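You operate a simulated robot arm through the tools that you are given. There is no shell and no other tool. Be economical: measure what you need, move in short steps, check, and stop when the job is done.

The job below is to be done with a simulated two-armed robot. You get a single attempt, and the scene is never put back.

JOB
Take the yellow wiping pad and leave it on the shelf of mould 56. Take the blue square insert that says "92" from the clear end of the mould bench and leave it on the shelf of the steel table. Take the lid off the wax jar and lay it down on the clear end of the mould bench. Fetch the filter pad marked "57" from the upper deck of the blue trolley and set it on top of the blue job card. Stack the tin that says "grease" from the upper shelf of the grey rack on top of the tin labelled "cleaner". Take the orange long insert on the table of the banding machine and put it away in the grey insert tray. Lift the grey lid on the green tank open. Do these in any order. Set down upright: yellow wiping pad.
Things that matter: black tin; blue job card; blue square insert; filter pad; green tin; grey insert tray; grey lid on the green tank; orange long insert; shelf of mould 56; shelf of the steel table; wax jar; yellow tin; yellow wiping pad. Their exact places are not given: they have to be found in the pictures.

The check looks at the end state, three seconds after you hand in, the way a careful person would. Anything else that was tipped, shoved, dropped, spilled or broken makes it a failure. Lids that push on must go on centred and level and be pressed home; caps that screw on are set level and turned clockwise until they are tight.

ROBOT AND FRAMES
Two 6-joint arms with two-finger parallel grippers on one trunk, on a base that drives. Base frame: it is fixed to the floor where the robot stands at the start and does not move with it; the origin is under the middle of the robot, x ahead of it, y to its left, z up; the surface under the hand at the start is at about z = 820. Lengths are in mm, angles in degrees, forces in N, time in s.
The left shoulder is at the start at [80, 216, 1571], the right one opposite. With the tool pointing down near the work surface each hand reaches from about 100 to 680 mm from the robot's upright axis, wherever it stands, measured 20 degrees to its own side. Places, roughly: black tin, green tin, yellow tin [-5250, -7250, 1000]; blue job card [-7250, -7250, 750]; blue square insert [750, 2750, 750]; filter pad [-7000, -7000, 750]; grey insert tray (18x24 cm) [600, 3480, 860]; grey lid on the green tank [700, -2300, 1000]; orange long insert (8x3x3 cm) [-5100, -4700, 900]; shelf of mould 56 (22x65 cm) [-1440, 2580, 720]; shelf of the steel table [-1800, -1400, 300]; wax jar [750, 2750, 1000]; yellow wiping pad (8x6x6 cm) [500, 0, 800]. Payload 3.43 kg a hand.
Tool frame (each hand has its own): the origin (TCP) lies between the finger pads and is the grasp point; the fingertips stand 30 mm ahead of it; z points along the fingers, y is the line along which they close. The gripper opens to 94 mm. The fingers are 28 mm wide and 10 mm thick; the gripper's body (50 by 96 mm) begins 55 mm behind the TCP.
Orientation is that of the tool frame in the base frame, as [roll, pitch, yaw] about the fixed x, y, z axes, in that order (R = Rz(yaw) Ry(pitch) Rx(roll)). With the fingers straight down and closing along the base's y, the tool's x points along the base's -x, its y along +y and its z along -z.

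CONTROLS
- The arms move only by the tool play_rows. It takes "left_commands", "right_commands" or both (then of equal length, played together; a hand with none holds still); each is a list of rows, each a list of 6 numbers: the shift along the tool's x, y, z in cm, then the turn, a rotation vector about the tool's x, y, z in degrees. In form: [[x, y, z, ax, ay, az], ...]. A call has 1 to 8 rows; each row is the pose to reach, as a shift and turn from the pose commanded when the call began, along the tool's axes at that moment. "left_grip" and "right_grip" are, for a hand that has rows, the finger opening in cm, from 0 to 9.4, set as the call begins (left out, the last holds). Each row takes 0.2 s and may step no farther than 50 mm and 8.6 degrees from the row before; otherwise, or with a gripper value out of range, the whole call is refused. A pose out of reach is approached as far as the arm can. The call stops where the force on the tool passes 40 N (or 10 N more than at its start, if that is more) or the arm is blocked; 0.2 s more then pass. The fingers move at their own pace (about 72 mm/s each) and stop on an object; they squeeze with about 33 N. The grip force told is the motor's: it shows also when the fingers shut on nothing. Time passes only in rows, and 0.2 s behind the last, so rows that repeat a pose let the fingers close. It gives the time, the measured TCP pose, the force on the tool (base axes), the opening and the grip force at its end, in the units of the frame above (readings bear some noise), with the torque about the TCP (base axes, N m) and any sound that the robot's microphone picked up.
- Cameras (640 x 400 px; columns grow to the right, rows downward): "scene" is now at [98.6, -2.6, 1714.4]; the picture's right is [-0.01, -1.00, 0.00], its down [-0.86, 0.01, -0.52] and it looks along [0.52, -0.00, -0.86] (base axes); focal length 269 px, centre (320, 200). "left" rides on the left gripper at [76, -14, -102] in its tool frame; the picture's right is [0.18, 0.98, 0.00], its down [-0.75, 0.14, -0.64] and it looks along [-0.63, 0.12, 0.77] (tool axes); focal length 243 px, centre (320, 200). "right" rides on the right gripper at [76, 14, -102] in its tool frame; the picture's right is [-0.18, 0.98, 0.00], its down [-0.75, -0.14, -0.64] and it looks along [-0.63, -0.12, 0.77] (tool axes); focal length 243 px, centre (320, 200).
- grab_frame(camera): a new picture of that camera. No time passes.
- slide_trunk(by): slides the trunk up (or, below 0, down) by that many mm; the arms and the scene camera ride with it, the base frame stays. It gives what a move gives, with no picture.
- drive_base(legs): drives the robot by 1 to 6 legs, each [ahead, left, turn to the left] in mm, mm and degrees, along the robot's own axes; the way and the turn of a leg run together, so that a leg with both is an arc; at most 1500 mm and 180 degrees a leg. The arms and the cameras ride along, it lands a little off, and it stops where it bumps. It gives what a move gives.
- aim_head(pan, tilt): turns the head with the scene camera to pan (to the left, within 86 degrees either way) and tilt (down, from -29 to 69), counted from straight ahead of the robot. It gives what a move gives.
- pixel_to_xyz(camera, pixels): for up to 12 pixels [column, row] of the newest picture of that camera ("zoom" is the newest enlarged one), the place [x, y, z] in the base frame of the surface seen there, good to about 2 mm. No time passes.
- enlarge(camera, box): a new picture of the part [left, top, right, bottom] of that camera's present view, enlarged. No time passes.
- close_job(): hands the job in; it is judged then, once.

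Work in short steps. Measure before you move; look again where a grasp or a placing could have gone wrong, and mend it. You have 124 turns and 128 pictures in all, those below and enlarged ones among them. Open the grippers and draw the arms clear of the work before you hand the job in, unless the task says otherwise; then end with one line.

The tools are called after "Request:" as name(argument=value, ...) on one line, values as JSON. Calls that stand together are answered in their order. play_rows: Moves the arms, as the interface text tells. Its arguments: {"type":"object","properties":{"left_commands":{"type":"array","items":{"type":"array","items":{"type":"number"}}},"left_grip":{"type":"number"},"right_commands":{"type":"array","items":{"type":"array","items":{"type":"number"}}},"right_grip":{"type":"number"}},"required":[]} The other tools are called the same way: slide_trunk (by) slides the trunk up or down; drive_base (legs) drives the base; aim_head (pan, tilt) turns the head that bears the scene camera; grab_frame (camera) takes a picture; pixel_to_xyz (camera, pixels) gives the place of the surface under pixels of a picture; enlarge (camera, box) takes an enlarged picture of a part of a camera's view; close_job () hands the job in.

At the start:

```text
time: 0.0
left_ee_pos: [545.8, 287.0, 1034.5]
left_orientation: [180.0, 0.0, -179.9]
left_force: [-0.1, -0.5, 0.3]
left_moment: [-0.03, -0.01, -0.01]
left_opening: 94.0
left_grasp_force: 0.1
right_ee_pos: [582.3, -182.8, 1034.1]
right_orientation: [179.9, 0.0, 180.0]
right_force: [0.8, -0.3, 0.8]
right_moment: [0.01, -0.02, 0.02]
right_opening: 93.9
right_grasp_force: 0.1
trunk travel left (down, up): [-801.0, 39.0]
robot x, y, heading: [2.2, -0.3, 0.3]
head pan, tilt: [-0.5, 58.8]
```

scene: 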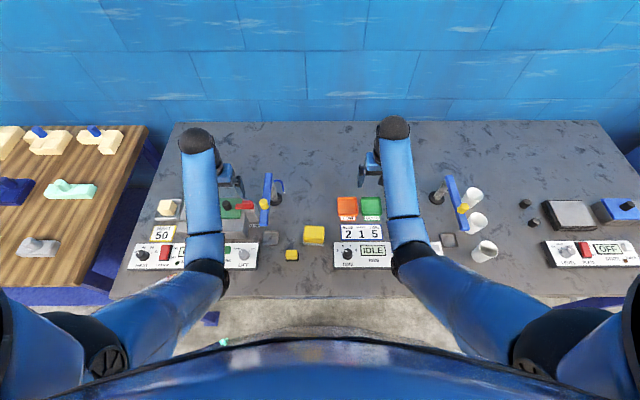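
right: 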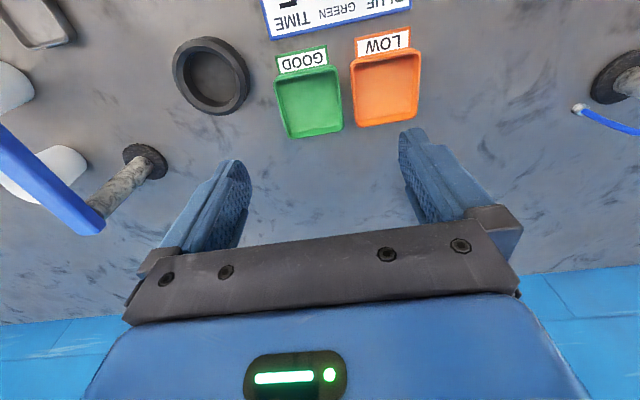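
left: 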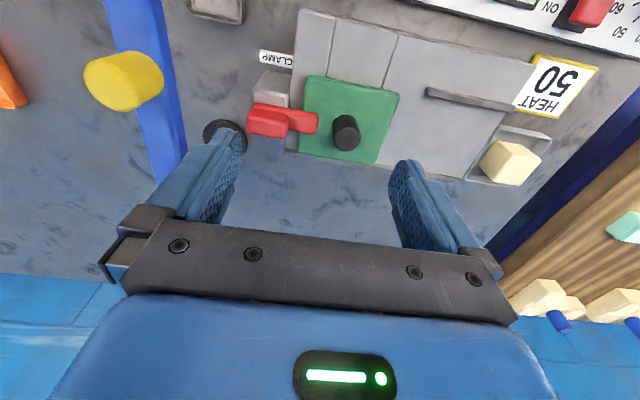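

The scene shows a larger yellow block near (314,235) and a small one near (292,255). I'll measure them and look closer.

Request:
enlarge(camera="scene", box=[240, 180, 400, 280])

Request:
pixel_to_xyz(camera="scene", pixels=[[314, 232], [305, 227], [324, 227], [314, 242], [292, 254], [340, 285]])

```text
4.00 times, centred on (320, 230) of scene
```

zoom: 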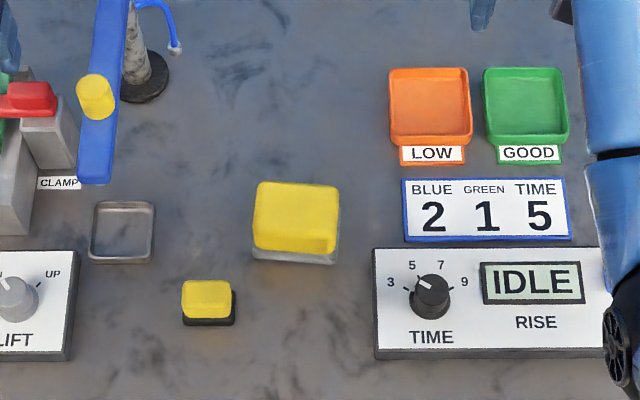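

```text
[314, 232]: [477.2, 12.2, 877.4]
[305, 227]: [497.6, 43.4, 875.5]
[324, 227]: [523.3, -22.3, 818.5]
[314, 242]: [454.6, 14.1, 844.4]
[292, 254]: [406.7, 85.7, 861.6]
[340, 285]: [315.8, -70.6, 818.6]
```

Zoom: large yellow block with top corners near (258,184),(338,186),(336,235),(255,232). Measuring them for the size and yaw.

Request:
pixel_to_xyz(camera="zoom", pixels=[[262, 188], [334, 190], [333, 233], [258, 230], [330, 255], [260, 250], [208, 290], [187, 285], [227, 285], [208, 323], [296, 210]])

Request:
grab_frame(camera="left")

```text
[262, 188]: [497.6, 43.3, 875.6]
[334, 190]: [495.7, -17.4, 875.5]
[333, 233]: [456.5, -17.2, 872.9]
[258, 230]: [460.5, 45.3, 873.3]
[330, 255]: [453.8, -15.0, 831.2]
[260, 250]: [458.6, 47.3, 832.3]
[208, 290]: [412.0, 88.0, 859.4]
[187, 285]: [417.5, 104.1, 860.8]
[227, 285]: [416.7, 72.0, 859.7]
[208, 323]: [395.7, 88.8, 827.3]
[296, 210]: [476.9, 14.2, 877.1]
```

```text
123 pictures are left
```

left: 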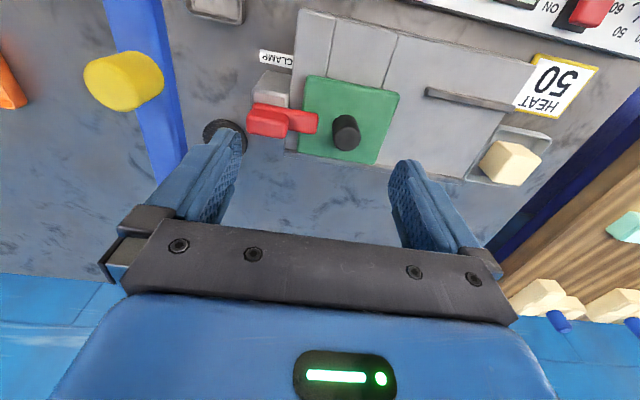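

The pad is about 45 x 65 mm, centred near (478, 14), top at z 877. I'll move the right hand over it at the present height.

Request:
play_rows(right_commands=[[2.1, 3.9, 0, 0, 0, 0], [4.2, 7.9, 0, 0, 0, 0], [6.3, 11.8, 0, 0, 0, 0], [8.4, 15.7, 0, 0, 0, 0], [10.5, 19.7, 0, 0, 0, 0], [10.5, 19.7, 4, 0, 0, 0], [10.5, 19.7, 8, 0, 0, 0]], right_grip=9.4)

Request:
grab_frame(camera="right")

```text
time: 1.6
left_ee_pos: [546.7, 286.8, 1035.5]
left_orientation: [179.9, 0.0, 180.0]
left_force: [0.4, -0.4, -0.1]
left_moment: [0.01, 0.0, 0.01]
left_opening: 94.0
left_grasp_force: 0.0
right_ee_pos: [475.6, 13.2, 955.9]
right_orientation: [-179.9, 0.1, 180.0]
right_force: [0.4, 0.1, 0.6]
right_moment: [0.01, 0.02, 0.01]
right_opening: 94.3
right_grasp_force: 0.1
trunk travel left (down, up): [-801.0, 39.0]
robot x, y, heading: [-0.7, -0.3, 0.3]
head pan, tilt: [-0.5, 58.8]
```

```text
122 pictures are left
```

right: 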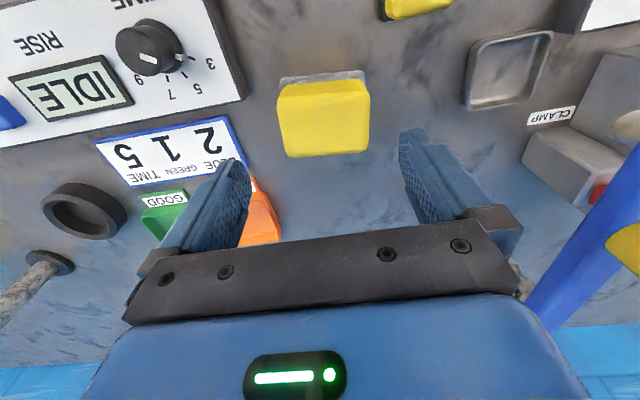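

The pad at (324,118) lines up between the fingers. Descend to z ≈ 854, then close.

Request:
play_rows(right_commands=[[0, 0, 4, 0, 0, 0], [0, 0, 7.5, 0, 0, 0], [0, 0, 10.2, 0, 0, 0]])

Request:
play_rows(right_commands=[[0, 0, 0, 0, 0, 0], [0, 0, 0, 0, 0, 0], [0, 0, 0, 0, 0, 0], [0, 0, -3, 0, 0, 0], [0, 0, -7, 0, 0, 0], [0, 0, -11, 0, 0, 0], [0, 0, -15, 0, 0, 0], [0, 0, -19, 0, 0, 0]], right_grip=3)

Request:
grab_frame(camera="right")

```text
time: 2.4
left_ee_pos: [546.8, 287.8, 1035.0]
left_orientation: [-180.0, 0.0, 180.0]
left_force: [0.2, -0.9, 0.4]
left_moment: [-0.03, 0.0, -0.01]
left_opening: 94.3
left_grasp_force: 0.1
right_ee_pos: [477.6, 15.2, 852.1]
right_orientation: [-180.0, -0.1, -179.9]
right_force: [0.4, 0.1, 0.2]
right_moment: [-0.02, 0.02, 0.01]
right_opening: 94.0
right_grasp_force: 0.1
trunk travel left (down, up): [-801.0, 39.0]
robot x, y, heading: [0.3, -3.1, 0.2]
head pan, tilt: [-0.5, 58.8]
```

```text
time: 4.2
left_ee_pos: [545.4, 286.9, 1033.9]
left_orientation: [179.9, 0.0, 180.0]
left_force: [1.0, 0.2, -0.2]
left_moment: [0.04, -0.01, 0.01]
left_opening: 93.9
left_grasp_force: 0.0
right_ee_pos: [478.3, 14.1, 1038.8]
right_orientation: [179.9, 0.1, -179.9]
right_force: [0.3, -0.1, -0.6]
right_moment: [0.01, 0.03, 0.03]
right_opening: 76.9
right_grasp_force: 32.8
right hand out of reach, approached as far as the arm can: row 8
trunk travel left (down, up): [-801.0, 39.0]
robot x, y, heading: [0.6, -0.1, -0.0]
head pan, tilt: [-0.5, 58.8]
```

```text
121 pictures are left
```

right: 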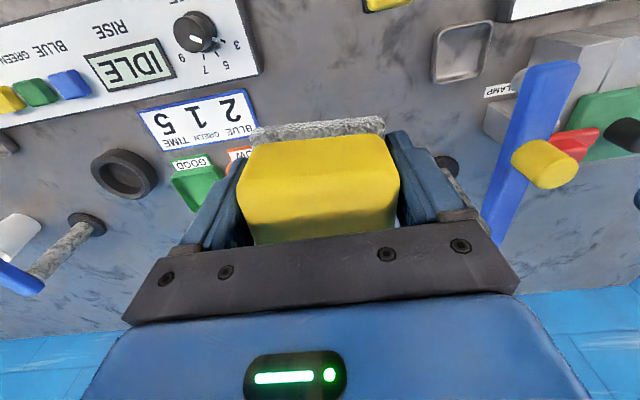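

The pad is held. Now look around to the left before driving: pan the head.

Request:
aim_head(pan=60, tilt=25)

Request:
grab_frame(camera="scene")

Request:
aim_head(pan=-60, tilt=25)

Request:
grab_frame(camera="scene")

```text
time: 5.5
left_ee_pos: [545.9, 286.8, 1034.7]
left_orientation: [180.0, 0.1, -179.9]
left_force: [0.1, -0.4, -0.3]
left_moment: [-0.01, 0.01, 0.02]
left_opening: 93.9
left_grasp_force: 0.1
right_ee_pos: [479.3, 15.0, 1037.0]
right_orientation: [179.9, 0.0, -180.0]
right_force: [-0.3, 0.2, 0.0]
right_moment: [0.0, -0.01, 0.02]
right_opening: 76.8
right_grasp_force: 32.8
trunk travel left (down, up): [-801.0, 39.0]
robot x, y, heading: [1.2, 2.9, 0.1]
head pan, tilt: [60.0, 25.0]
```

```text
120 pictures are left
```

scene: 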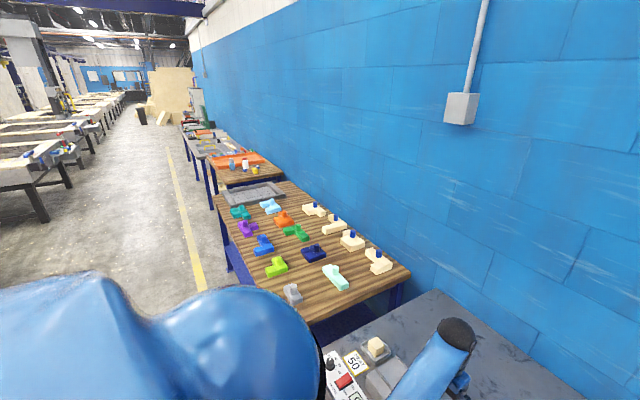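

```text
time: 7.5
left_ee_pos: [546.3, 287.7, 1035.5]
left_orientation: [180.0, 0.0, -180.0]
left_force: [0.0, -0.4, -0.7]
left_moment: [0.02, -0.04, 0.01]
left_opening: 93.7
left_grasp_force: 0.1
right_ee_pos: [480.2, 13.9, 1038.1]
right_orientation: [179.9, 0.1, -180.0]
right_force: [-0.3, 0.1, -1.4]
right_moment: [-0.01, -0.02, -0.01]
right_opening: 76.4
right_grasp_force: 32.6
trunk travel left (down, up): [-801.0, 39.0]
robot x, y, heading: [-3.1, 1.2, -0.1]
head pan, tilt: [-60.0, 25.0]
```

```text
119 pictures are left
```

scene: 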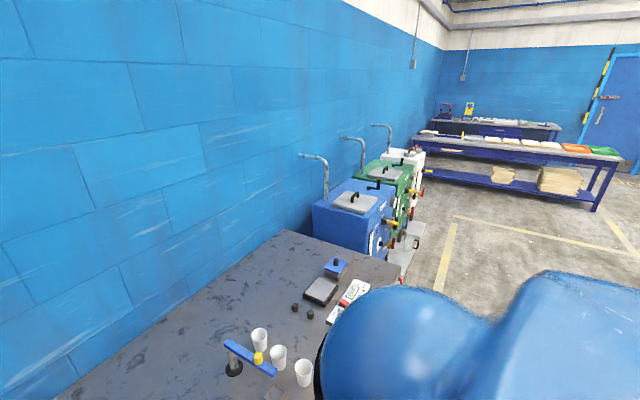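

The aisle left along the wall tables is clear. Back off 300 mm and strafe left to the mould bench at y ≈ 2700.

Request:
drive_base(legs=[[-300, 0, 0], [0, 1350, 0], [0, 1350, 0]])

Request:
aim_head(pan=0, tilt=40)

Request:
grab_frame(camera="scene")

```text
time: 22.3
left_ee_pos: [228.7, 3002.9, 1034.5]
left_orientation: [-180.0, 0.0, -178.7]
left_force: [-0.5, -0.2, 0.4]
left_moment: [-0.02, -0.01, -0.01]
left_opening: 94.0
left_grasp_force: 0.0
right_ee_pos: [167.8, 2728.6, 1038.4]
right_orientation: [179.8, 0.1, -178.7]
right_force: [-0.5, -0.7, -1.3]
right_moment: [-0.03, -0.03, -0.01]
right_opening: 75.2
right_grasp_force: 33.0
trunk travel left (down, up): [-801.0, 39.0]
robot x, y, heading: [-308.9, 2706.6, 0.9]
head pan, tilt: [-60.0, 25.0]
```

```text
time: 23.6
left_ee_pos: [229.5, 3002.4, 1034.1]
left_orientation: [179.9, 0.0, -178.8]
left_force: [-0.4, 0.0, 0.5]
left_moment: [0.01, -0.01, -0.01]
left_opening: 94.1
left_grasp_force: 0.0
right_ee_pos: [167.9, 2727.2, 1038.2]
right_orientation: [179.8, 0.2, -178.9]
right_force: [-0.2, 0.1, -0.5]
right_moment: [0.01, 0.02, -0.01]
right_opening: 74.9
right_grasp_force: 33.3
trunk travel left (down, up): [-801.0, 39.0]
robot x, y, heading: [-309.3, 2702.3, 1.0]
head pan, tilt: [0.0, 40.0]
```

```text
118 pictures are left
```

scene: 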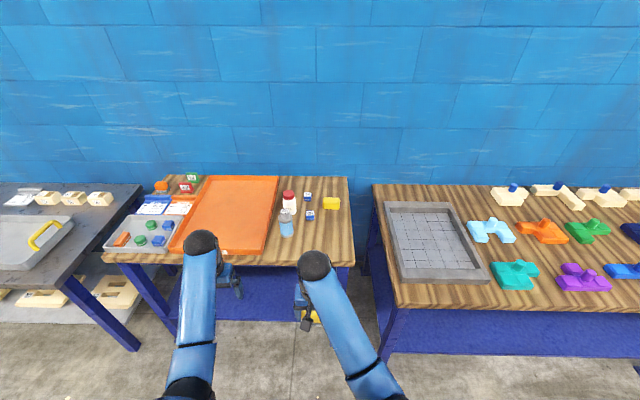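

The bench with jars and blue items is at columns 270–350. Zoom in there.

Request:
enlarge(camera="scene", box=[260, 175, 356, 235])

Request:
enlarge(camera="scene", box=[90, 165, 218, 265])

```text
6.67 times, centred on (308, 205) of scene
```

zoom: 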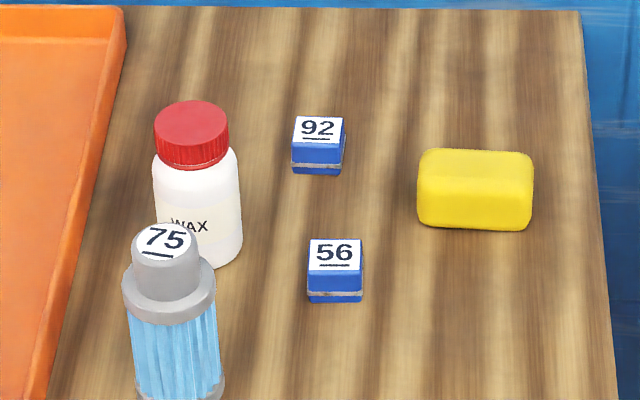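

```text
4.00 times, centred on (154, 215) of scene
```

zoom: 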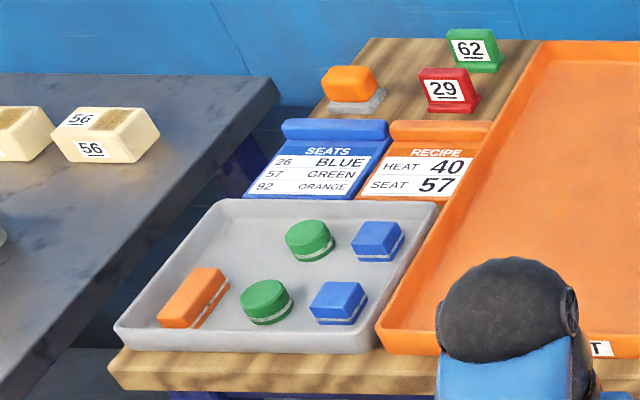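

I'll measure the lid, jar, inserts and the clear bench surface.

Request:
enlarge(camera="scene", box=[260, 175, 356, 235])

Request:
pixel_to_xyz(camera="zoom", pixels=[[192, 118], [160, 122], [226, 122], [192, 155], [200, 190], [318, 127], [297, 120], [342, 120], [318, 165], [335, 253], [470, 165], [430, 320]])

```text
6.67 times, centred on (308, 205) of scene
```

zoom: 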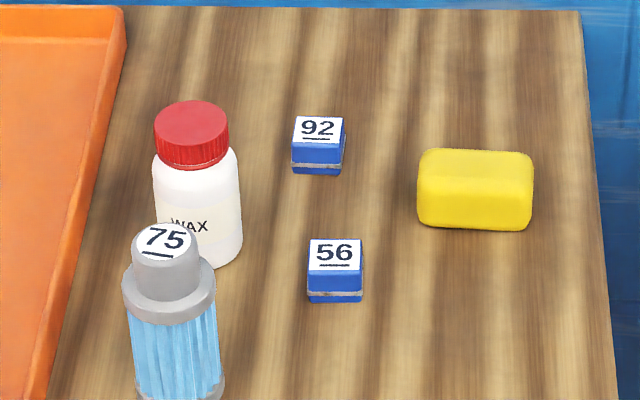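

```text
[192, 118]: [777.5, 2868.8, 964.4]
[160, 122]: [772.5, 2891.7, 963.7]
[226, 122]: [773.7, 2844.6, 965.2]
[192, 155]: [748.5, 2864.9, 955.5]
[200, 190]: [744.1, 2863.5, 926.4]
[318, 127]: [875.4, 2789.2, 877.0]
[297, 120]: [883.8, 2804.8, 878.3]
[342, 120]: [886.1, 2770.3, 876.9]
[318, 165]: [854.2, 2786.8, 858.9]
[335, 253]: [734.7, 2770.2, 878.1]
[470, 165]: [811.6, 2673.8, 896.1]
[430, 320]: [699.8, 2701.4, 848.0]
```

Lid centre is near (775, 2868), top z 964. Both hands may be needed for the jar, so I'll first place the pad on the mould 56 shelf behind me: turn round and look.

Request:
drive_base(legs=[[0, 0, 180]])

Request:
aim_head(pan=0, tilt=30)

Request:
grab_frame(camera="scene")

```text
time: 31.4
left_ee_pos: [-836.9, 2382.6, 1034.0]
left_orientation: [-179.9, 0.0, 3.6]
left_force: [-0.1, 0.5, -0.5]
left_moment: [-0.02, 0.0, 0.02]
left_opening: 93.9
left_grasp_force: 0.0
right_ee_pos: [-788.5, 2659.8, 1037.7]
right_orientation: [180.0, 0.0, 3.8]
right_force: [-0.2, 0.6, -0.7]
right_moment: [-0.01, 0.01, -0.02]
right_opening: 74.6
right_grasp_force: 33.2
trunk travel left (down, up): [-801.0, 39.0]
robot x, y, heading: [-310.2, 2708.6, -176.3]
head pan, tilt: [0.0, 40.0]
```

```text
time: 32.1
left_ee_pos: [-837.1, 2382.8, 1035.2]
left_orientation: [180.0, 0.0, 3.7]
left_force: [0.3, 0.1, 0.0]
left_moment: [0.03, -0.02, 0.01]
left_opening: 93.9
left_grasp_force: 0.1
right_ee_pos: [-788.8, 2659.6, 1038.7]
right_orientation: [180.0, 0.1, 3.8]
right_force: [0.2, 0.3, -0.5]
right_moment: [0.01, 0.01, 0.0]
right_opening: 75.0
right_grasp_force: 32.7
trunk travel left (down, up): [-801.0, 39.0]
robot x, y, heading: [-312.6, 2704.3, -176.1]
head pan, tilt: [0.0, 30.0]
```

```text
114 pictures are left
```

scene: 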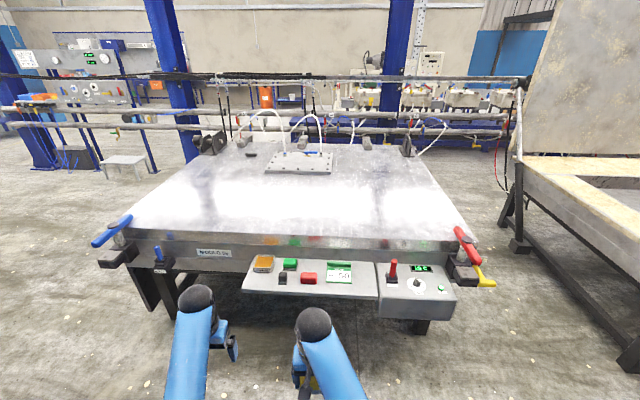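

The mould's front shelf is at around (310,275). Zoom and measure it.

Request:
enlarge(camera="scene", box=[220, 240, 380, 340])

Request:
pixel_to_xyz(camera="zoom", pixels=[[110, 190], [140, 130], [300, 140], [350, 180], [420, 200], [560, 150], [560, 200], [600, 210], [590, 160], [480, 90], [260, 210], [150, 60]])

```text
4.00 times, centred on (300, 290) of scene
```

zoom: 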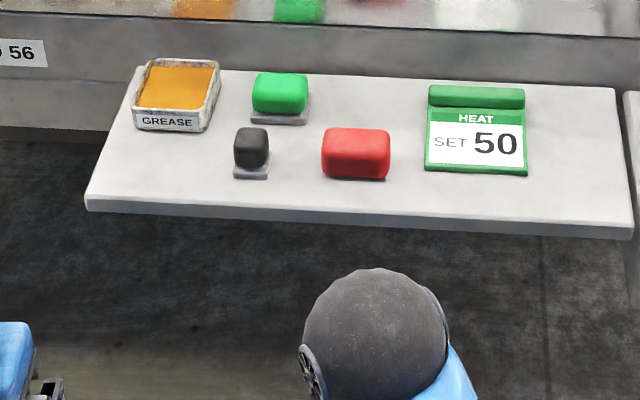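

```text
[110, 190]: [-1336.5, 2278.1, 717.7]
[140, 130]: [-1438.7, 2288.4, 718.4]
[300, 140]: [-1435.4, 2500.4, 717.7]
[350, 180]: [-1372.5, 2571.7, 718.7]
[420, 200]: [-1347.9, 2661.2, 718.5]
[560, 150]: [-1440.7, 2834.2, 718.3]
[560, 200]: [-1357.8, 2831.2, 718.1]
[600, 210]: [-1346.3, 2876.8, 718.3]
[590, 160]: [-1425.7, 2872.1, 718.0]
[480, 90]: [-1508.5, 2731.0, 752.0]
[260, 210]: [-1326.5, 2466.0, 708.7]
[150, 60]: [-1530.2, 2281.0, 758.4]
```

Free room lies at the front right of the shelf. Measure the card's edges, the box, the mould slab heights.

Request:
pixel_to_xyz(camera="zoom", pixels=[[475, 172], [528, 174], [522, 120], [632, 110], [634, 180], [612, 100], [500, 205], [388, 170]])

Request:
pixel_to_xyz(camera="scene", pixels=[[300, 228], [393, 268], [420, 290], [462, 235], [165, 255], [310, 205]])

Request:
drive_base(legs=[[0, 0, -3.9]])

```text
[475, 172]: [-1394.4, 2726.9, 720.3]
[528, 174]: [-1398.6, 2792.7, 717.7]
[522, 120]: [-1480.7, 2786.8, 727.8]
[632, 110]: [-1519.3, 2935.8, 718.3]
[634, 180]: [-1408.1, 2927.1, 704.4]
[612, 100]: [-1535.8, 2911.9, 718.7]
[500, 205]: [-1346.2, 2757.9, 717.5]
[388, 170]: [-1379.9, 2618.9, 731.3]
```

```text
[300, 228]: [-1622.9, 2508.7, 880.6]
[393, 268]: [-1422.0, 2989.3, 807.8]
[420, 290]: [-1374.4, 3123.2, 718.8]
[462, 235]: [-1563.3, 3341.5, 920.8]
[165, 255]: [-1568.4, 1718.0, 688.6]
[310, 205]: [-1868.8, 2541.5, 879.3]
```

```text
time: 33.0
left_ee_pos: [-857.9, 2417.8, 1034.9]
left_orientation: [-179.9, 0.0, -0.2]
left_force: [-0.1, -0.4, 1.0]
left_moment: [0.03, -0.02, 0.01]
left_opening: 93.8
left_grasp_force: 0.1
right_ee_pos: [-789.6, 2691.3, 1038.2]
right_orientation: [180.0, 0.1, -0.2]
right_force: [-0.6, -0.2, -1.2]
right_moment: [0.02, -0.04, 0.01]
right_opening: 74.8
right_grasp_force: 32.8
trunk travel left (down, up): [-801.0, 39.0]
robot x, y, heading: [-314.5, 2701.1, 179.9]
head pan, tilt: [0.0, 30.0]
```

Place target: (-1385, 2850), shelf z 718. Drive closer and lower the trunk 100 mm.

Request:
drive_base(legs=[[530, 40, 0]])

Request:
slide_trunk(by=-100)

Request:
aim_head(pan=-10, tilt=55)

Request:
grab_frame(camera="scene")

```text
time: 36.1
left_ee_pos: [-1388.7, 2387.0, 1035.2]
left_orientation: [179.9, 0.2, -0.4]
left_force: [-0.6, 0.0, 0.4]
left_moment: [-0.04, 0.06, 0.0]
left_opening: 94.2
left_grasp_force: 0.1
right_ee_pos: [-1319.9, 2658.4, 1039.8]
right_orientation: [179.8, 0.3, -0.5]
right_force: [-0.5, 0.4, -0.7]
right_moment: [0.0, 0.0, -0.02]
right_opening: 74.7
right_grasp_force: 32.7
trunk travel left (down, up): [-801.0, 39.0]
robot x, y, heading: [-843.7, 2666.8, 179.5]
head pan, tilt: [0.0, 30.0]
```

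```text
time: 37.4
left_ee_pos: [-1390.1, 2386.9, 935.2]
left_orientation: [179.9, 0.0, -0.5]
left_force: [-0.2, 0.0, 0.7]
left_moment: [0.0, 0.0, 0.02]
left_opening: 94.0
left_grasp_force: 0.1
right_ee_pos: [-1321.1, 2658.2, 937.2]
right_orientation: [179.9, 0.2, -0.5]
right_force: [0.4, 0.8, -0.4]
right_moment: [0.03, 0.0, 0.01]
right_opening: 75.1
right_grasp_force: 32.8
trunk travel left (down, up): [-701.0, 139.0]
robot x, y, heading: [-840.3, 2665.4, 180.1]
head pan, tilt: [0.0, 30.0]
```

```text
time: 38.3
left_ee_pos: [-1390.6, 2385.6, 935.0]
left_orientation: [-180.0, 0.0, -0.5]
left_force: [-0.1, 0.4, -0.4]
left_moment: [0.01, 0.0, -0.01]
left_opening: 93.8
left_grasp_force: 0.0
right_ee_pos: [-1321.9, 2658.7, 936.8]
right_orientation: [179.9, 0.2, -0.5]
right_force: [-0.3, -0.1, -1.4]
right_moment: [0.01, -0.01, 0.0]
right_opening: 74.9
right_grasp_force: 33.1
trunk travel left (down, up): [-701.0, 139.0]
robot x, y, heading: [-843.1, 2667.1, 179.2]
head pan, tilt: [-10.0, 55.0]
```

```text
112 pictures are left
```

scene: 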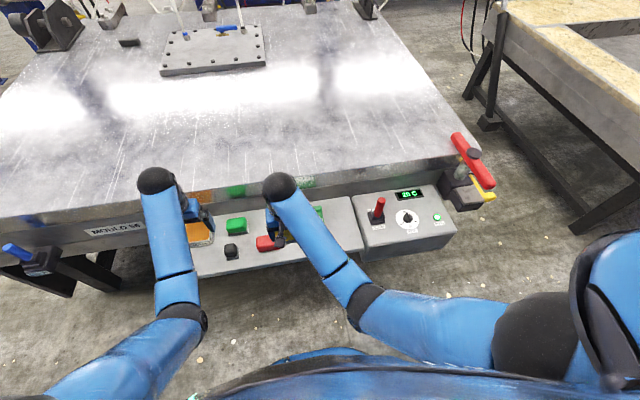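

Tool axes now: x→+x, y→−y. Shift the pad over the free shelf corner and lower to z ≈ 800.

Request:
play_rows(right_commands=[[-1.5, -4.5, 0, 0, 0, 0], [-3, -9, 0, 0, 0, 0], [-4.7, -13.5, 0, 0, 0, 0], [-6.3, -17.5, 0, 0, 0, 0], [-6.3, -19.2, 2, 0, 0, 0], [-6.3, -19.2, 6, 0, 0, 0], [-6.3, -19.2, 10, 0, 0, 0], [-6.3, -19.2, 13.5, 0, 0, 0]])

Request:
grab_frame(camera="right")

Request:
grab_frame(camera="scene")

```text
time: 40.1
left_ee_pos: [-1390.8, 2386.5, 934.1]
left_orientation: [179.9, -0.1, -0.5]
left_force: [-0.2, 0.1, -0.1]
left_moment: [0.02, -0.01, 0.01]
left_opening: 93.9
left_grasp_force: 0.0
right_ee_pos: [-1381.6, 2850.9, 801.7]
right_orientation: [179.9, 0.1, -0.5]
right_force: [-0.3, 0.2, -0.4]
right_moment: [0.03, -0.03, 0.02]
right_opening: 74.6
right_grasp_force: 32.8
right hand out of reach, approached as far as the arm can: row 1, 2
trunk travel left (down, up): [-701.0, 139.0]
robot x, y, heading: [-840.4, 2669.9, 179.5]
head pan, tilt: [-10.0, 55.0]
```

```text
111 pictures are left
```

right: 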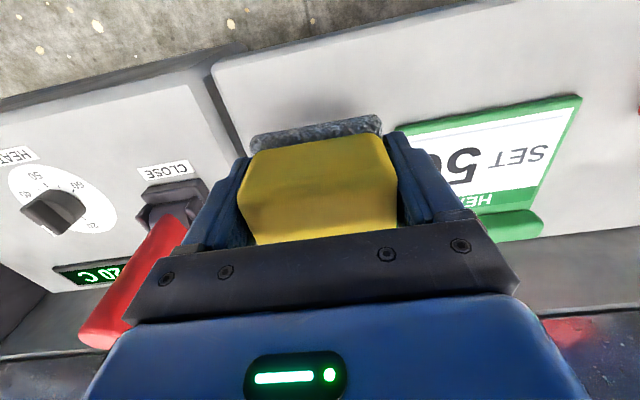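

```text
110 pictures are left
```

scene: 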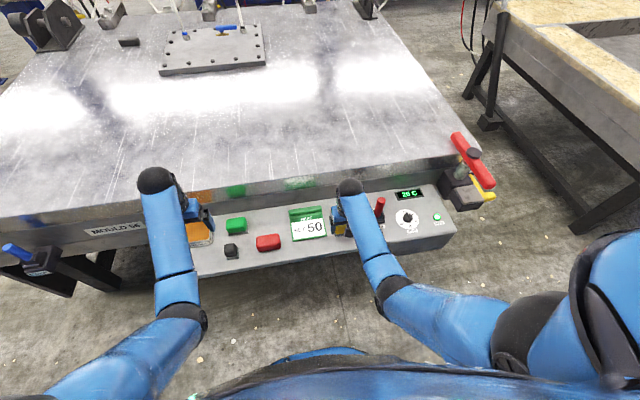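

The pad is over clear shelf, with the card to one side and the red lever on the other. Nudge 7 mm from the lever and lower until contact.

Request:
play_rows(right_commands=[[0, 0.7, 1.5, 0, 0, 0], [0, 0.7, 3.2, 0, 0, 0], [0, 0.7, 4.2, 0, 0, 0], [0, 0.7, 4.8, 0, 0, 0], [0, 0.7, 5.1, 0, 0, 0]])

```text
time: 41.3
left_ee_pos: [-1389.5, 2385.9, 935.2]
left_orientation: [-179.9, 0.0, -0.5]
left_force: [0.0, -0.4, -0.3]
left_moment: [0.03, 0.02, 0.03]
left_opening: 93.7
left_grasp_force: 0.0
right_ee_pos: [-1383.9, 2843.1, 752.6]
right_orientation: [180.0, 0.2, -0.5]
right_force: [0.1, 0.0, -0.3]
right_moment: [0.03, -0.01, 0.04]
right_opening: 74.9
right_grasp_force: 33.0
trunk travel left (down, up): [-701.0, 139.0]
robot x, y, heading: [-842.6, 2669.1, 179.7]
head pan, tilt: [-10.0, 55.0]
```

Near contact height (expected 751) with no force yet; press down 2–4 mm more to find contact.

Request:
play_rows(right_commands=[[0, 0, 0.1, 0, 0, 0], [0, 0, 0.2, 0, 0, 0], [0, 0, 0.3, 0, 0, 0]])

Request:
enlarge(camera="right", box=[200, 80, 440, 230])

```text
time: 42.1
left_ee_pos: [-1387.3, 2385.1, 936.5]
left_orientation: [180.0, 0.1, -0.5]
left_force: [-0.5, -0.7, 0.0]
left_moment: [0.0, 0.04, -0.03]
left_opening: 94.0
left_grasp_force: 0.1
right_ee_pos: [-1384.0, 2843.3, 753.2]
right_orientation: [180.0, 0.6, -0.5]
right_force: [0.1, 1.2, 28.2]
right_moment: [0.17, -0.7, 0.01]
right_opening: 74.8
right_grasp_force: 33.0
trunk travel left (down, up): [-701.0, 139.0]
robot x, y, heading: [-841.7, 2667.0, 179.5]
head pan, tilt: [-10.0, 55.0]
```

```text
2.67 times, centred on (320, 155) of right
```

zoom: 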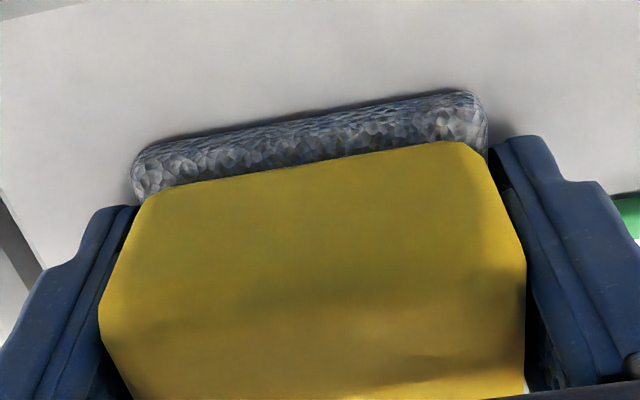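

Contact (28 N). Back up 2 mm, open to 88 mm, and lift.

Request:
play_rows(right_commands=[[0, 0, -0.2, 0, 0, 0], [0, 0, -0.2, 0, 0, 0], [0, 0, -0.2, 0, 0, 0], [0, 0, -3, 0, 0, 0], [0, 0, -7, 0, 0, 0], [0, 0, -11.5, 0, 0, 0], [0, 0, -16, 0, 0, 0]], right_grip=9.0)

Request:
grab_frame(camera="right")

```text
time: 43.7
left_ee_pos: [-1389.3, 2386.2, 933.6]
left_orientation: [180.0, 0.0, -0.5]
left_force: [-0.1, 0.4, 0.3]
left_moment: [-0.02, 0.02, 0.02]
left_opening: 94.0
left_grasp_force: 0.0
right_ee_pos: [-1380.7, 2843.8, 910.6]
right_orientation: [180.0, 0.2, -0.5]
right_force: [-0.5, -0.1, 0.4]
right_moment: [-0.03, 0.02, 0.02]
right_opening: 89.9
right_grasp_force: 0.0
trunk travel left (down, up): [-701.0, 139.0]
robot x, y, heading: [-844.3, 2666.8, 179.5]
head pan, tilt: [-10.0, 55.0]
```

```text
108 pictures are left
```

right: 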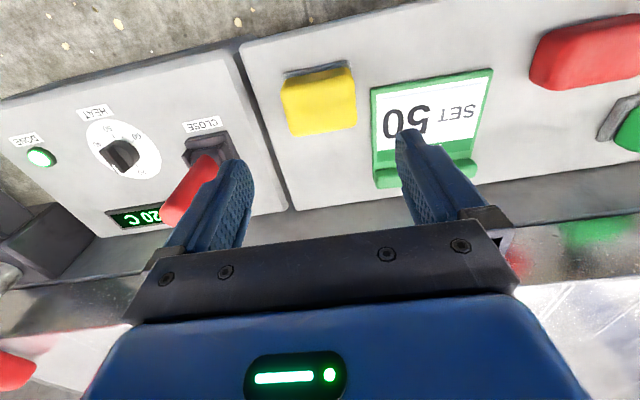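

The pad stands upright on the shelf. Raise the trunk, back off, turn round and approach the mould bench.

Request:
slide_trunk(by=100)

Request:
drive_base(legs=[[-500, 0, 0], [0, 0, 180], [330, 50, 0]])

Request:
aim_head(pan=5, tilt=50)

Request:
grab_frame(camera="scene")

```text
time: 45.0
left_ee_pos: [-1391.4, 2386.8, 1033.6]
left_orientation: [179.9, -0.1, -0.5]
left_force: [0.3, -0.5, 0.8]
left_moment: [0.0, 0.0, 0.0]
left_opening: 94.0
left_grasp_force: 0.0
right_ee_pos: [-1382.2, 2843.2, 1009.3]
right_orientation: [-180.0, 0.1, -0.5]
right_force: [0.7, 0.4, -0.2]
right_moment: [0.02, 0.02, 0.0]
right_opening: 90.0
right_grasp_force: 0.0
trunk travel left (down, up): [-801.0, 39.0]
robot x, y, heading: [-843.5, 2668.4, 179.6]
head pan, tilt: [-10.0, 55.0]
```

```text
time: 57.2
left_ee_pos: [502.1, 3045.8, 1036.1]
left_orientation: [-180.0, 0.0, -177.2]
left_force: [-1.0, 0.2, 0.6]
left_moment: [-0.01, -0.03, -0.03]
left_opening: 94.0
left_grasp_force: 0.1
right_ee_pos: [519.8, 2588.6, 1010.0]
right_orientation: [180.0, 0.3, -177.2]
right_force: [0.7, -0.2, -0.1]
right_moment: [-0.03, -0.03, 0.0]
right_opening: 89.9
right_grasp_force: 0.0
trunk travel left (down, up): [-801.0, 39.0]
robot x, y, heading: [-28.2, 2735.0, 2.9]
head pan, tilt: [-10.0, 55.0]
```

```text
time: 58.0
left_ee_pos: [502.8, 3044.7, 1034.5]
left_orientation: [-179.9, -0.1, -177.2]
left_force: [0.5, -0.9, 0.3]
left_moment: [0.0, 0.0, 0.02]
left_opening: 94.0
left_grasp_force: 0.1
right_ee_pos: [522.2, 2589.2, 1009.6]
right_orientation: [179.9, 0.2, -177.1]
right_force: [-0.3, -0.2, -0.2]
right_moment: [0.0, 0.0, -0.04]
right_opening: 90.1
right_grasp_force: 0.1
trunk travel left (down, up): [-801.0, 39.0]
robot x, y, heading: [-28.8, 2729.7, 3.0]
head pan, tilt: [5.0, 50.0]
```

```text
107 pictures are left
```

scene: 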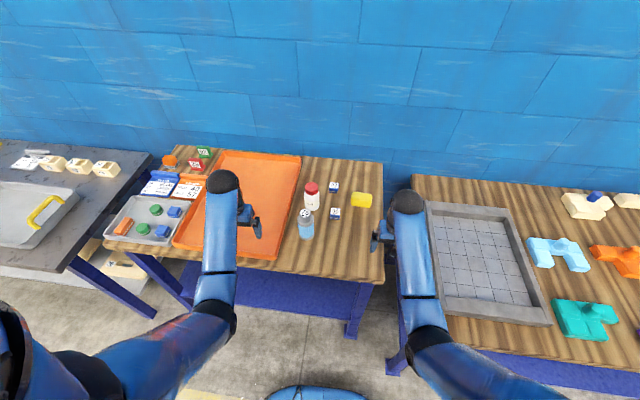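

Measure the bench front edge, and re-measure the lid, filter and inserts for placing.

Request:
enlarge(camera="scene", box=[280, 170, 400, 245])

Request:
pixel_to_xyz(camera="scene", pixels=[[330, 273], [330, 320], [384, 230], [305, 213], [350, 340], [440, 325], [378, 170]])

```text
5.33 times, centred on (340, 208) of scene
```

zoom: 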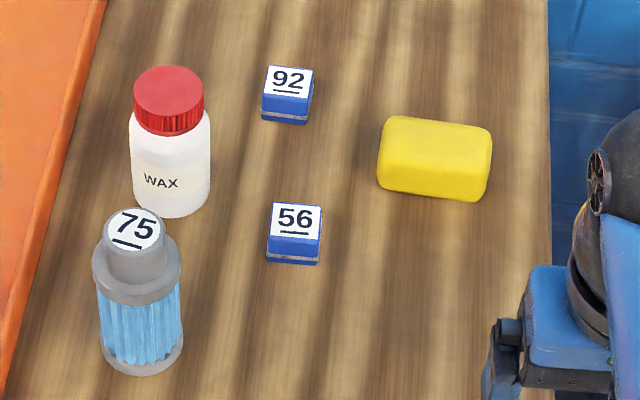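

```text
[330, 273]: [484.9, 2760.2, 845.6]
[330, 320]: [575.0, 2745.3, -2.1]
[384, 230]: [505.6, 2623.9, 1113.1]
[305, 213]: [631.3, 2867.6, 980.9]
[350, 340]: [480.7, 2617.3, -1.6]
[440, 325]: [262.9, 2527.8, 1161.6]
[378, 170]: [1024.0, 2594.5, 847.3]
```

The filter in front is taller (z 981), so I must pass above it. Measure lid, shoulder and inserts from here.

Request:
pixel_to_xyz(camera="zoom", pixels=[[169, 90], [138, 91], [201, 91], [170, 110], [169, 69], [170, 131], [170, 141], [288, 78], [294, 216], [269, 68], [310, 70], [435, 145]])

Request:
drive_base(legs=[[0, 0, -3.0], [230, 0, 0]])

```text
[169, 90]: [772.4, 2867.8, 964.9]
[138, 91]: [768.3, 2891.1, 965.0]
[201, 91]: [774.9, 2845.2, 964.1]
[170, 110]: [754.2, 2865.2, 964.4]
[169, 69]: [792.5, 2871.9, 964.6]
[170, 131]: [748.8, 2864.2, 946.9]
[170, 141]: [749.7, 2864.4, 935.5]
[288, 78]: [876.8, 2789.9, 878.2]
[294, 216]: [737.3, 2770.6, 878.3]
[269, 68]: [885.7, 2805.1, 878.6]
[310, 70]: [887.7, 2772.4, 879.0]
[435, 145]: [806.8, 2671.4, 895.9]
```

```text
time: 60.1
left_ee_pos: [740.5, 3020.7, 1036.1]
left_orientation: [-180.0, 0.2, -179.9]
left_force: [-0.4, -0.2, 0.5]
left_moment: [0.02, -0.03, 0.0]
left_opening: 93.9
left_grasp_force: 0.0
right_ee_pos: [736.6, 2563.0, 1012.8]
right_orientation: [-180.0, 0.3, -180.0]
right_force: [-0.1, 0.6, 0.6]
right_moment: [0.03, -0.05, 0.02]
right_opening: 89.8
right_grasp_force: 0.0
trunk travel left (down, up): [-801.0, 39.0]
robot x, y, heading: [200.3, 2728.2, -0.0]
head pan, tilt: [5.0, 50.0]
```

Lid centre (773, 2868), z 938–965. Move the left hand over the lid and lower to TCP z ≈ 972, so the tips stay above the jar's shoulder.

Request:
play_rows(left_commands=[[-1, -4.5, 0, 0, 0, 0], [-2, -9, 0, 0, 0, 0], [-3, -13, 0, 0, 0, 0], [-3.25, -15.2, 0, 0, 0, 0], [-3.25, -15.2, 3, 0, 0, 0], [-3.25, -15.2, 6.3, 0, 0, 0]], left_grip=9.4)

Request:
grab_frame(camera="left")

Request:
grab_frame(camera="scene")

```text
time: 61.5
left_ee_pos: [778.6, 2869.8, 971.0]
left_orientation: [180.0, 0.1, -179.8]
left_force: [-0.9, 0.1, 0.2]
left_moment: [-0.02, 0.03, 0.01]
left_opening: 94.2
left_grasp_force: 0.1
right_ee_pos: [739.1, 2563.2, 1009.4]
right_orientation: [179.9, 0.1, -179.9]
right_force: [-0.6, 0.5, 0.2]
right_moment: [0.02, 0.02, 0.01]
right_opening: 89.9
right_grasp_force: 0.0
trunk travel left (down, up): [-801.0, 39.0]
robot x, y, heading: [197.3, 2729.9, -0.1]
head pan, tilt: [5.0, 50.0]
```

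```text
105 pictures are left
```

left: 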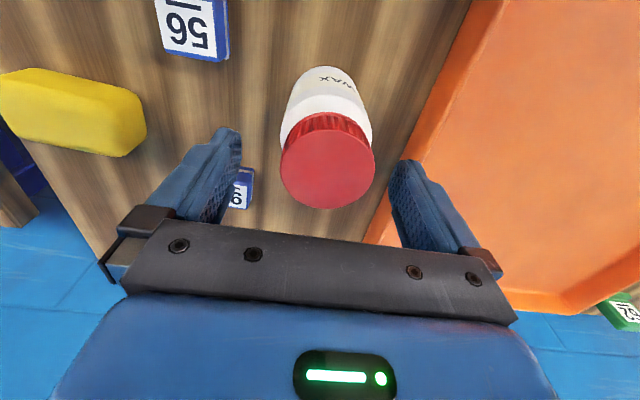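

```text
104 pictures are left
```

scene: 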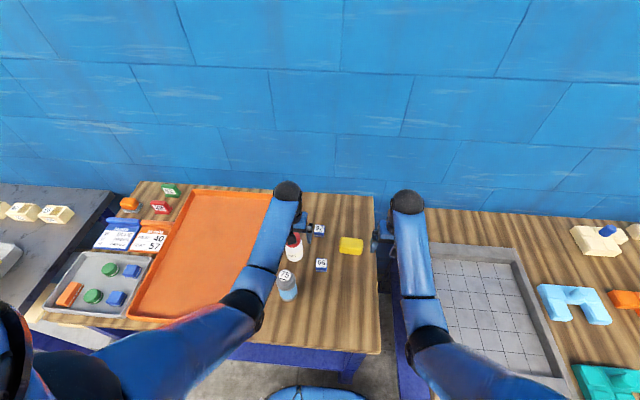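

The lid sits between the fingers. Nudge 4 mm back, close, then turn counter-clockwise 25° (negative about tool z) to feel the lid.

Request:
play_rows(left_commands=[[0.4, 0, 0, 0, 0, 0], [0.4, 0, 0, 0, 0, 0], [0.4, 0, 0, 0, 0, 0], [0.4, 0, 0, 0, 0, 0], [0.4, 0, 0, 0, 0, 0], [0.4, 0, 0, 0, 0, -8], [0.4, 0, 0, 0, 0, -16], [0.4, 0, 0, 0, 0, -24]], left_grip=3)

Request:
grab_frame(camera="left")

Request:
enlarge(camera="scene", box=[260, 200, 360, 320])

```text
time: 63.3
left_ee_pos: [772.3, 2867.4, 971.6]
left_orientation: [180.0, 0.0, -155.8]
left_force: [-1.9, -0.7, 3.7]
left_moment: [-0.14, 0.19, -0.02]
left_opening: 48.2
left_grasp_force: 33.0
right_ee_pos: [739.7, 2564.2, 1008.6]
right_orientation: [179.9, 0.2, -179.8]
right_force: [0.4, 0.6, -0.8]
right_moment: [0.01, -0.02, -0.01]
right_opening: 89.9
right_grasp_force: 0.0
trunk travel left (down, up): [-801.0, 39.0]
robot x, y, heading: [199.6, 2731.6, 0.2]
head pan, tilt: [5.0, 50.0]
```

```text
103 pictures are left
```

left: 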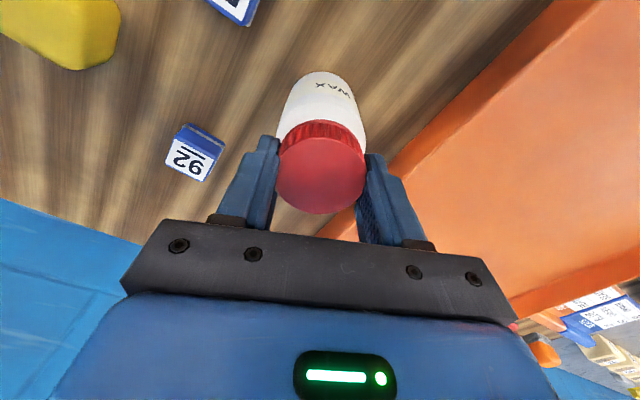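

```text
3.33 times, centred on (310, 260) of scene
```

zoom: 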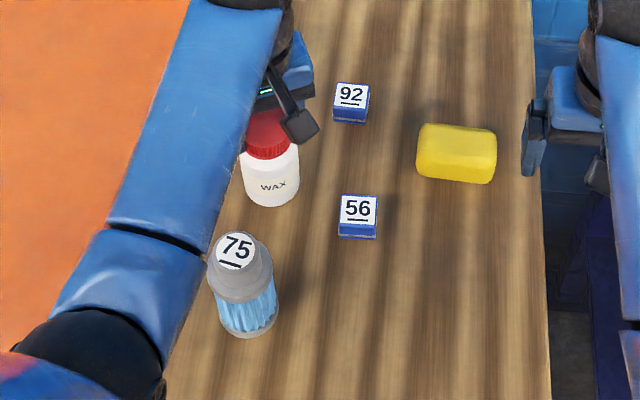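

The jar seems to have turned with the lid. Test: lift gently 8 mm and see whether the lid comes off or the jar comes along.

Request:
play_rows(left_commands=[[0, 0, -0.3, 0, 0, 0], [0, 0, -0.6, 0, 0, 0], [0, 0, -1.0, 0, 0, 0]])

Request:
enlarge(camera="scene", box=[260, 210, 340, 270])

Request:
grab_frame(camera="left")

```text
time: 64.1
left_ee_pos: [772.1, 2868.6, 980.9]
left_orientation: [180.0, -0.2, -156.0]
left_force: [0.3, 0.1, -2.9]
left_moment: [0.0, -0.02, -0.02]
left_opening: 48.2
left_grasp_force: 32.8
right_ee_pos: [740.6, 2562.8, 1009.7]
right_orientation: [179.9, 0.1, -179.9]
right_force: [0.4, 0.0, 0.0]
right_moment: [-0.02, 0.03, -0.02]
right_opening: 90.0
right_grasp_force: 0.1
trunk travel left (down, up): [-801.0, 39.0]
robot x, y, heading: [196.5, 2732.9, 0.2]
head pan, tilt: [5.0, 50.0]
```

```text
6.67 times, centred on (300, 240) of scene
```

zoom: 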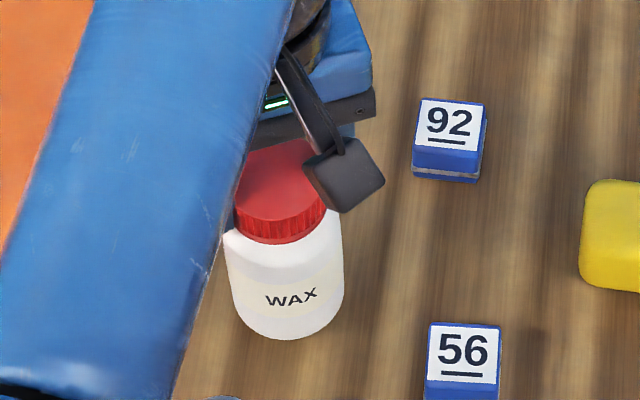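

```text
100 pictures are left
```

left: 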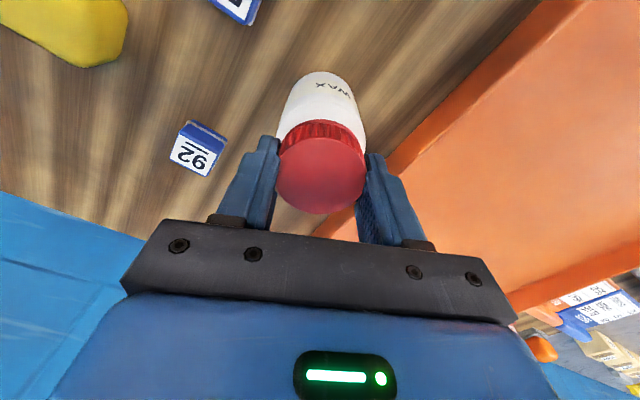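

The jar lifts with the lid, so it needs a second hand. I'll set the jar back down and turn the right hand toward a side grasp (tool z towards +y, 25° below level), first part of the turn.

Request:
play_rows(left_commands=[[0, 0, 0.5, 0, 0, 0], [0, 0, 0.9, 0, 0, 0], [0, 0, 0.9, 0, 0, 0], [0, 0, 0.9, 0, 0, 0], [0, 0, 0.9, 0, 0, 0], [0, 0, 0.9, 0, 0, 0], [0, 0, 0.9, 0, 0, 0]], right_commands=[[0, 0, 0, -3.888, 3.888, 6.104], [0, 0, 0, -7.776, 7.776, 12.208], [0, 0, 0, -11.664, 11.664, 18.312], [0, 0, 0, -15.552, 15.552, 24.416], [0, 0, 0, -19.44, 19.44, 30.52], [0, 0, 0, -23.328, 23.328, 36.624], [0, 0, 0, -27.216, 27.216, 42.728]], right_grip=9.0)

Request:
play_rows(right_commands=[[0, 0, 0, -3.888, 3.888, 6.104], [0, 0, 0, -7.776, 7.776, 12.208], [0, 0, 0, -11.664, 11.664, 18.312], [0, 0, 0, -15.552, 15.552, 24.416], [0, 0, 0, -19.44, 19.44, 30.52], [0, 0, 0, -23.328, 23.328, 36.624]])

Request:
grab_frame(camera="scene")

```text
time: 65.7
left_ee_pos: [773.7, 2867.7, 973.3]
left_orientation: [179.9, 0.1, -155.9]
left_force: [0.1, -0.7, -1.5]
left_moment: [-0.03, 0.0, 0.02]
left_opening: 48.6
left_grasp_force: 33.2
right_ee_pos: [740.3, 2563.4, 1007.9]
right_orientation: [163.3, -34.3, 140.8]
right_force: [-0.8, 0.1, 0.7]
right_moment: [0.0, -0.02, 0.02]
right_opening: 89.9
right_grasp_force: 0.1
right hand out of reach, approached as far as the arm can: row 4, 5
trunk travel left (down, up): [-801.0, 39.0]
robot x, y, heading: [200.1, 2732.1, 0.2]
head pan, tilt: [5.0, 50.0]
```

```text
time: 67.1
left_ee_pos: [772.9, 2868.9, 973.9]
left_orientation: [180.0, 0.0, -155.9]
left_force: [0.4, 0.5, -2.5]
left_moment: [0.02, 0.02, 0.02]
left_opening: 48.6
left_grasp_force: 33.1
right_ee_pos: [740.7, 2564.1, 1009.8]
right_orientation: [179.8, -65.3, 90.1]
right_force: [0.7, -0.4, -0.7]
right_moment: [-0.02, 0.02, -0.01]
right_opening: 90.0
right_grasp_force: 0.1
trunk travel left (down, up): [-801.0, 39.0]
robot x, y, heading: [202.4, 2732.6, 0.1]
head pan, tilt: [5.0, 50.0]
```

```text
99 pictures are left
```

scene: 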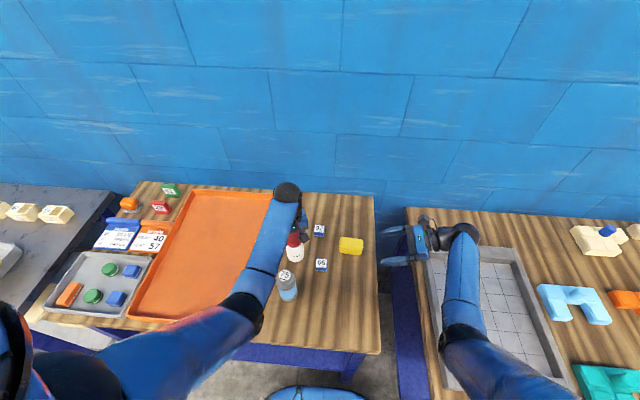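

Right hand is in side-grasp orientation. Advance to a stand-off 140 mm from the jar, and lower the left 2 mm so the jar rests.

Request:
play_rows(right_commands=[[0.6, 0.8, 4.6, 0, 0, 0], [1.25, 1.6, 9.2, 0, 0, 0], [1.9, 2.4, 13.8, 0, 0, 0], [2.5, 3.15, 18.4, 0, 0, 0]], left_commands=[[0, 0, 0.1, 0, 0, 0], [0, 0, 0.2, 0, 0, 0], [0, 0, 0.2, 0, 0, 0], [0, 0, 0.2, 0, 0, 0]])

Request:
grab_frame(camera="right")

Request:
grab_frame(camera="scene")

```text
time: 68.1
left_ee_pos: [773.8, 2868.4, 971.0]
left_orientation: [-179.9, 0.0, -155.9]
left_force: [-1.4, -0.7, 4.2]
left_moment: [-0.07, 0.1, -0.02]
left_opening: 48.4
left_grasp_force: 32.6
right_ee_pos: [772.6, 2743.2, 955.2]
right_orientation: [179.8, -65.0, 90.3]
right_force: [0.2, 0.5, 0.2]
right_moment: [0.0, 0.01, 0.0]
right_opening: 89.8
right_grasp_force: 0.1
trunk travel left (down, up): [-801.0, 39.0]
robot x, y, heading: [200.0, 2735.2, -0.0]
head pan, tilt: [5.0, 50.0]
```

```text
98 pictures are left
```

right: 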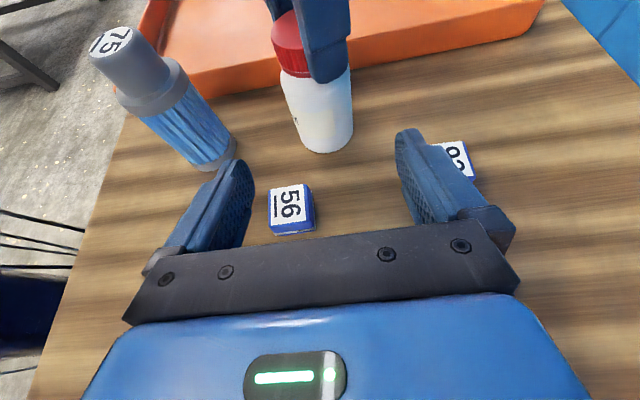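

```text
97 pictures are left
```

scene: 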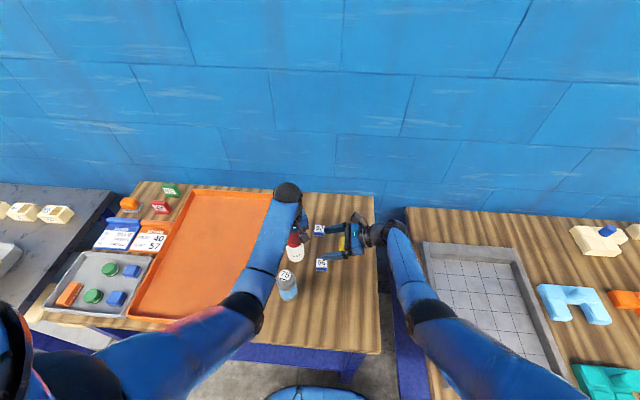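

Check the orange tray rim behind the jar and the jar body before advancing.

Request:
pixel_to_xyz(camera="right", pixels=[[380, 45], [380, 60], [380, 84], [240, 88], [300, 110], [286, 100], [348, 90], [322, 140], [290, 35]])

```text
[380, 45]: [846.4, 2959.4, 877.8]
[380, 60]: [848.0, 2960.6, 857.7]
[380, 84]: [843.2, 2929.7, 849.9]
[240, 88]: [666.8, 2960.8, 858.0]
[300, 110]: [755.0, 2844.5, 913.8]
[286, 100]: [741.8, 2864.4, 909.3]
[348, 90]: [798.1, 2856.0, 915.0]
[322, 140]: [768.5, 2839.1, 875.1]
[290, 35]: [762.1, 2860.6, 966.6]
```

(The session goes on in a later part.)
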